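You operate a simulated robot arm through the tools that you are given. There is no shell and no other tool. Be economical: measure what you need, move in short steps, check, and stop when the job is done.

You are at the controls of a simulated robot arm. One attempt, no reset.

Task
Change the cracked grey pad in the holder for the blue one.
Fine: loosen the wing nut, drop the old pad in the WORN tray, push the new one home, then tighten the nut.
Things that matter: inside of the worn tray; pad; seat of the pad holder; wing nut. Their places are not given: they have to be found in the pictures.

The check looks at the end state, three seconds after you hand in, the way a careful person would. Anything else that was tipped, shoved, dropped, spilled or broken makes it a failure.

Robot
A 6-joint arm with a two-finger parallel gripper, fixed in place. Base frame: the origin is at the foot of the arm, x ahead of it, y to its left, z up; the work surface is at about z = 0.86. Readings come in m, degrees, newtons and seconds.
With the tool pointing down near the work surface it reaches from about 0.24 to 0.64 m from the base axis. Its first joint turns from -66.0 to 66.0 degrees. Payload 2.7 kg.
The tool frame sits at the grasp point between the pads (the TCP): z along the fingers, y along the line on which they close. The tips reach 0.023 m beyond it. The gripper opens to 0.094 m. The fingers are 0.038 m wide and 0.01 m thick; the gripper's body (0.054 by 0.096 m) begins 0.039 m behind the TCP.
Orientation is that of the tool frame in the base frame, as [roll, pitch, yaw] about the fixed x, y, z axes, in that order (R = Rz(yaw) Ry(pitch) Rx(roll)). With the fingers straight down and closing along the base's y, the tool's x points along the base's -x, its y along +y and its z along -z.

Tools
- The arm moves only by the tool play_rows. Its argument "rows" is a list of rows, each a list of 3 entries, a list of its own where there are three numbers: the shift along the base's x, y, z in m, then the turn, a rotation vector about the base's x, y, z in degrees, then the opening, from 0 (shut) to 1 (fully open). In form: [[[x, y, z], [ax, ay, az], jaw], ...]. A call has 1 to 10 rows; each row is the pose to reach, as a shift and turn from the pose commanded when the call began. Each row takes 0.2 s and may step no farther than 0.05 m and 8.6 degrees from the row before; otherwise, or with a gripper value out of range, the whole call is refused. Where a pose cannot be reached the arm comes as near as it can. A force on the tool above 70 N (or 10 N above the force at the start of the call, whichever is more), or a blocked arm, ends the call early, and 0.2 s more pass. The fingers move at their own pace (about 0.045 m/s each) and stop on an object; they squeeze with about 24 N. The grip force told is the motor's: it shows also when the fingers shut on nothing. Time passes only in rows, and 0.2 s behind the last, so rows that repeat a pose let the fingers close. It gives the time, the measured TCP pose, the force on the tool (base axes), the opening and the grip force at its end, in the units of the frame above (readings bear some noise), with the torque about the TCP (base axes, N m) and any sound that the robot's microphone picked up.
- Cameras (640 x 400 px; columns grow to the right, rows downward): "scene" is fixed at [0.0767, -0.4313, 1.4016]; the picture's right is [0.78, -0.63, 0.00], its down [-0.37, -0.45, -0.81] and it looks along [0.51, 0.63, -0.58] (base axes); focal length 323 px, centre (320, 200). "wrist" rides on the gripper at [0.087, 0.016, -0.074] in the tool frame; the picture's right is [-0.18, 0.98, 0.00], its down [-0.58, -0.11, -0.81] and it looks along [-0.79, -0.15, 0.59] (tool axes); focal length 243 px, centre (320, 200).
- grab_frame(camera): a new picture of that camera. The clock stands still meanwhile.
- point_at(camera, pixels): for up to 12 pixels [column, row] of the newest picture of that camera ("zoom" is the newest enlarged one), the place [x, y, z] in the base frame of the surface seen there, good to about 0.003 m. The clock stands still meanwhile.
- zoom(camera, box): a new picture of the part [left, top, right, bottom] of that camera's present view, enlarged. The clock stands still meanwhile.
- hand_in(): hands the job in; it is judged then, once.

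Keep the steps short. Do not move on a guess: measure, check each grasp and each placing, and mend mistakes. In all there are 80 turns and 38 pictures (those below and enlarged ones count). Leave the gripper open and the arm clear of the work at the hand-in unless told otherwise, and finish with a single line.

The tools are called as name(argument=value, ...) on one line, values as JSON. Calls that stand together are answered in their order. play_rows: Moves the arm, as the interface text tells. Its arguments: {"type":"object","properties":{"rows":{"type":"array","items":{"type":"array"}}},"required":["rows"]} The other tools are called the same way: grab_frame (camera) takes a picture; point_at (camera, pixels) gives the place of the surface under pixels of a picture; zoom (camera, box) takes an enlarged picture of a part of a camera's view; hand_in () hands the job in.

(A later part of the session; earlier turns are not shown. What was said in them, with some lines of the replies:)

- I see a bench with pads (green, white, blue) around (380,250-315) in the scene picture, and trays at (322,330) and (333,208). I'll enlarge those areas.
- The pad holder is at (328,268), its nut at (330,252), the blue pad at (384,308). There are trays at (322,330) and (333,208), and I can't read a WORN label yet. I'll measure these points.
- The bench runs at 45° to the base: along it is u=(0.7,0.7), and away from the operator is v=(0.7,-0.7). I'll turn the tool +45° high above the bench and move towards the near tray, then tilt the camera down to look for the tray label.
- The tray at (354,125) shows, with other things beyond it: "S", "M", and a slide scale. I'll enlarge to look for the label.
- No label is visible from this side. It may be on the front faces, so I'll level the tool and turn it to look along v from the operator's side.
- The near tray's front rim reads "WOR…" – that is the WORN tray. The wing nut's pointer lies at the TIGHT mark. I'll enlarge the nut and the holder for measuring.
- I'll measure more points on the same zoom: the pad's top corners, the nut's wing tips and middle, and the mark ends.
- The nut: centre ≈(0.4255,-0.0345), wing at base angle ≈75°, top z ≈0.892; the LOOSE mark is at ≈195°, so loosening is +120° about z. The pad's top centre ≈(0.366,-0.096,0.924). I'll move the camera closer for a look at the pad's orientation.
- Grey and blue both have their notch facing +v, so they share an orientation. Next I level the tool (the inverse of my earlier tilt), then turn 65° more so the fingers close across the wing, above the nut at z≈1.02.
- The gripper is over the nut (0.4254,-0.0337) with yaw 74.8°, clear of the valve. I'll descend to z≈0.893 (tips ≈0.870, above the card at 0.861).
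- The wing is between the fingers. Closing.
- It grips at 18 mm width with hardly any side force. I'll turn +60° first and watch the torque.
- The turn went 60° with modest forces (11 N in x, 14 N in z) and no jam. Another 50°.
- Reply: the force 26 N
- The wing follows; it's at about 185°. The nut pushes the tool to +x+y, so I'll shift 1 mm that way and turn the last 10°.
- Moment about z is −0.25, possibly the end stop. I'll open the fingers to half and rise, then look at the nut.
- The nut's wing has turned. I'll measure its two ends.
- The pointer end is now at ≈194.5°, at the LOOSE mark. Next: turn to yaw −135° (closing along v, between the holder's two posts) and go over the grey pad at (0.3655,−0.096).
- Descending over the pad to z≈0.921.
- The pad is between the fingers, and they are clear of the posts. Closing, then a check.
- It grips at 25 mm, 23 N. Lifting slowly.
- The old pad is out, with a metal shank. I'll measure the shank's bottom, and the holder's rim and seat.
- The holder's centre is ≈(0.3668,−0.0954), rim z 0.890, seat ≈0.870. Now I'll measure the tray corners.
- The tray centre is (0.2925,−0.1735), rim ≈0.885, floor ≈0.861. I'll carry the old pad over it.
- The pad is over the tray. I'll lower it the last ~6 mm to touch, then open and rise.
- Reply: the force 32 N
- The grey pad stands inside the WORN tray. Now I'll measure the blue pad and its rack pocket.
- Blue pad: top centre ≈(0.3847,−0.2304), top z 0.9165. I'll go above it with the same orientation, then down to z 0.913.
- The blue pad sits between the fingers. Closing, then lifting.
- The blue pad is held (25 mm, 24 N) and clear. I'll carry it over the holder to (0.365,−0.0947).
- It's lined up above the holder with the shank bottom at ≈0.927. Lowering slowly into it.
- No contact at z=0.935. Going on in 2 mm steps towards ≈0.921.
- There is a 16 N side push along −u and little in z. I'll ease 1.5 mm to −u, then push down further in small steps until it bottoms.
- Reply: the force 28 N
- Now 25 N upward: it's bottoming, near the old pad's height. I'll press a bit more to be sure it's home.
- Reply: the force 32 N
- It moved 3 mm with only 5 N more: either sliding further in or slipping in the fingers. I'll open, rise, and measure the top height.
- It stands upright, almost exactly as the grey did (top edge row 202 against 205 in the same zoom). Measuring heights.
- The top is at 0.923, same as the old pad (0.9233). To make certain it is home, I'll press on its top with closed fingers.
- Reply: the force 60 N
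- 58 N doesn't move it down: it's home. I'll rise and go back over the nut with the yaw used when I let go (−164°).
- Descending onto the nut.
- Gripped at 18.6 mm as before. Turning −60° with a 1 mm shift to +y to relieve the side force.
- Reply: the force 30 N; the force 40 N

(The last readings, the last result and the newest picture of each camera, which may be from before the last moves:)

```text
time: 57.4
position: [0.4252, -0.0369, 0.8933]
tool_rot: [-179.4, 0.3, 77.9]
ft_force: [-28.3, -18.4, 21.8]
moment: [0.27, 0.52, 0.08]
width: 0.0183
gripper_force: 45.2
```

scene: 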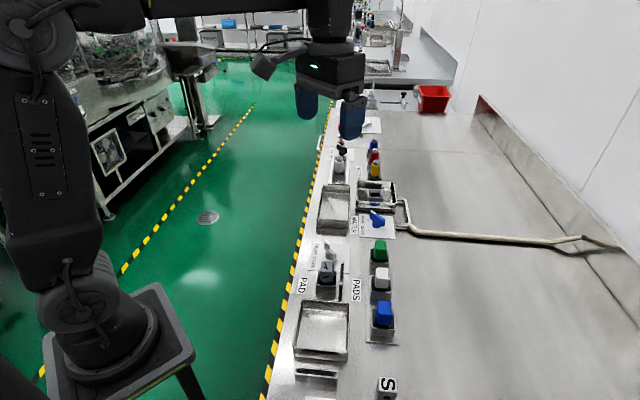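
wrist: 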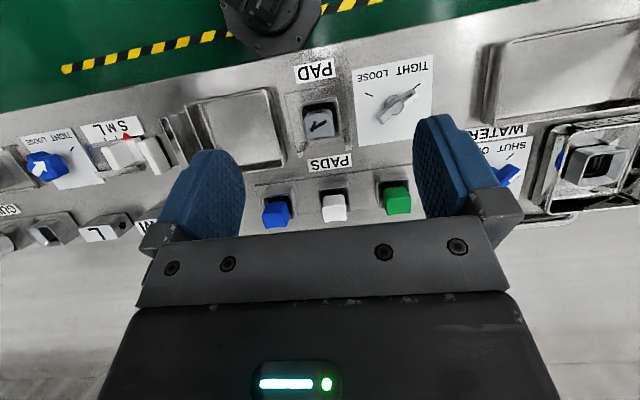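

The yaw is 78°. I'll relieve the side force (−x, −y) and turn the last few degrees to ≈74°.

play_rows(rows=[[[-0.001, -0.001, 0], [0, 0, -2], 0], [[-0.001, -0.001, 0], [0, 0, -4], 0], [[-0.001, -0.001, 0], [0, 0, -4.5], 0], [[-0.001, -0.001, 0], [0, 0, -4.5], 0]])

```text
time: 58.4
position: [0.425, -0.0363, 0.8946]
tool_rot: [-179.8, 0.1, 73.5]
ft_force: [-18.8, 0.1, 7.1]
moment: [-0.24, 0.57, 0.3]
width: 0.0185
gripper_force: 45.0
```

Moment about z is +0.30, the mirror of the loose stop, so the nut is at its tight stop. I'll open, rise straight up and look.

play_rows(rows=[[[0, 0, 0], [0, 0, 0], 0.3], [[0, 0, 0], [0, 0, 0], 0.5], [[0, 0, 0], [0, 0, 0], 0.5], [[0, 0, 0.03], [0, 0, 0], 0.5], [[0, 0, 0.08], [0, 0, 0], 0.7], [[0, 0, 0.13], [0, 0, 0], 1], [[-0.03, 0.03, 0.17], [0, 0, 0], 1], [[-0.06, 0.06, 0.2], [0, 0, 0], 1], [[-0.08, 0.09, 0.23], [0, 0, 0], 1], [[-0.08, 0.09, 0.23], [0, 0, 0], 1]])

zoom(camera="scene", box=[280, 220, 408, 300])

grab_frame(camera="scene")

point_at(camera="zoom", pixels=[[222, 145], [226, 155], [255, 182], [265, 185], [240, 170], [245, 190], [235, 230], [225, 222], [248, 240]])

```text
refused: row 7 steps farther than a row can; nothing moved
```

```text
5.00 times, centred on (344, 260) of scene
```

zoom: 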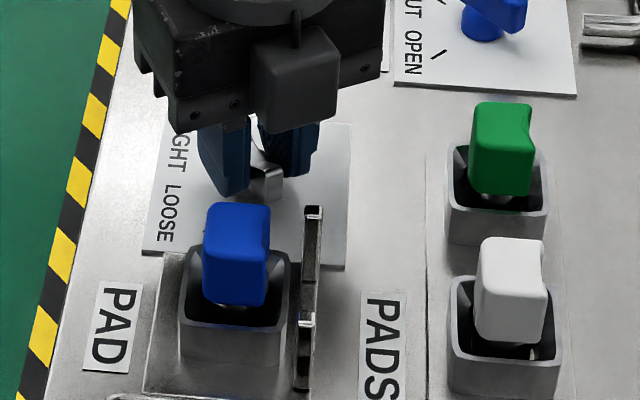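

```text
7 pictures are left
```

scene: 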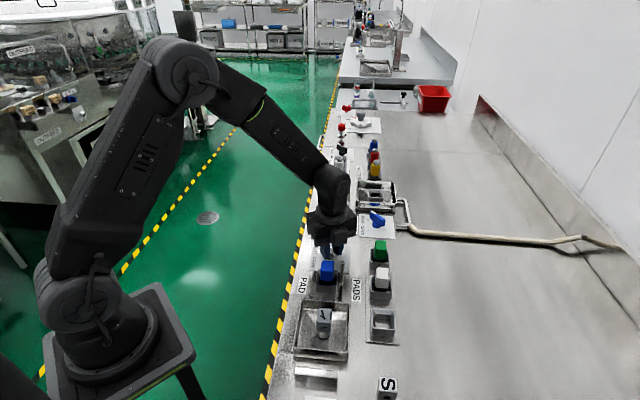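

```text
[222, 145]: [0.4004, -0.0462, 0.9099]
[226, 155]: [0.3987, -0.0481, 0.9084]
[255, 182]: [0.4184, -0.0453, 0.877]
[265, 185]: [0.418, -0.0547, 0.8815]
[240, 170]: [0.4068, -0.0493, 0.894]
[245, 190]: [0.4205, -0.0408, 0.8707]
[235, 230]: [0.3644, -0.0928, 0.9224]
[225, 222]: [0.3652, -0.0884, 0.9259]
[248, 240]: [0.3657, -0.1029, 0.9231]
```

The move was refused because one step was too long. Again with shorter steps.

play_rows(rows=[[[0, 0, 0], [0, 0, 0], 0.3], [[0, 0, 0], [0, 0, 0], 0.5], [[0, 0, 0], [0, 0, 0], 0.5], [[0, 0, 0.03], [0, 0, 0], 0.5], [[0, 0, 0.07], [0, 0, 0], 0.7], [[0, 0, 0.11], [0, 0, 0], 1], [[-0.02, 0.025, 0.14], [0, 0, 0], 1], [[-0.04, 0.05, 0.17], [0, 0, 0], 1], [[-0.06, 0.075, 0.2], [0, 0, 0], 1], [[-0.06, 0.075, 0.2], [0, 0, 0], 1]])

zoom(camera="scene", box=[280, 220, 408, 300])

point_at(camera="zoom", pixels=[[228, 112], [232, 125], [262, 185], [272, 185], [240, 160], [250, 170], [235, 230], [225, 222], [248, 240]])

```text
time: 60.6
position: [0.3668, 0.0386, 1.0932]
tool_rot: [180.0, 0.1, 73.5]
ft_force: [0.4, -0.2, -0.1]
moment: [-0.02, -0.01, -0.01]
width: 0.0942
gripper_force: 0.1
```

```text
5.00 times, centred on (344, 260) of scene
```

zoom: 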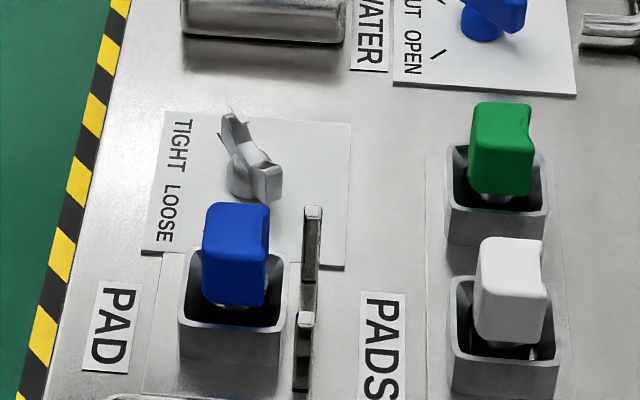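

```text
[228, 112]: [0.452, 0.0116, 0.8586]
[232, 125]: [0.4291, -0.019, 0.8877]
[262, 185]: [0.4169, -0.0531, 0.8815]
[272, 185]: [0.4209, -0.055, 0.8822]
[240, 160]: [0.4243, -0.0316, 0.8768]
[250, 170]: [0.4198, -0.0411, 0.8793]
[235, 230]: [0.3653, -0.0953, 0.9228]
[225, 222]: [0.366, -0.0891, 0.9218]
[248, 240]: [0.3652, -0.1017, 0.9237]
```

The wing points at the TIGHT mark again (≈74°, as at the start), the blue pad is seated at 0.923, the grey pad is in the WORN tray, and the gripper is open and clear. Handing in.

hand_in()

```text
The job is handed in.
```

Job handed in: the cracked grey pad is in the WORN tray, the blue pad is pushed home in the holder, and the wing nut is back at TIGHT.
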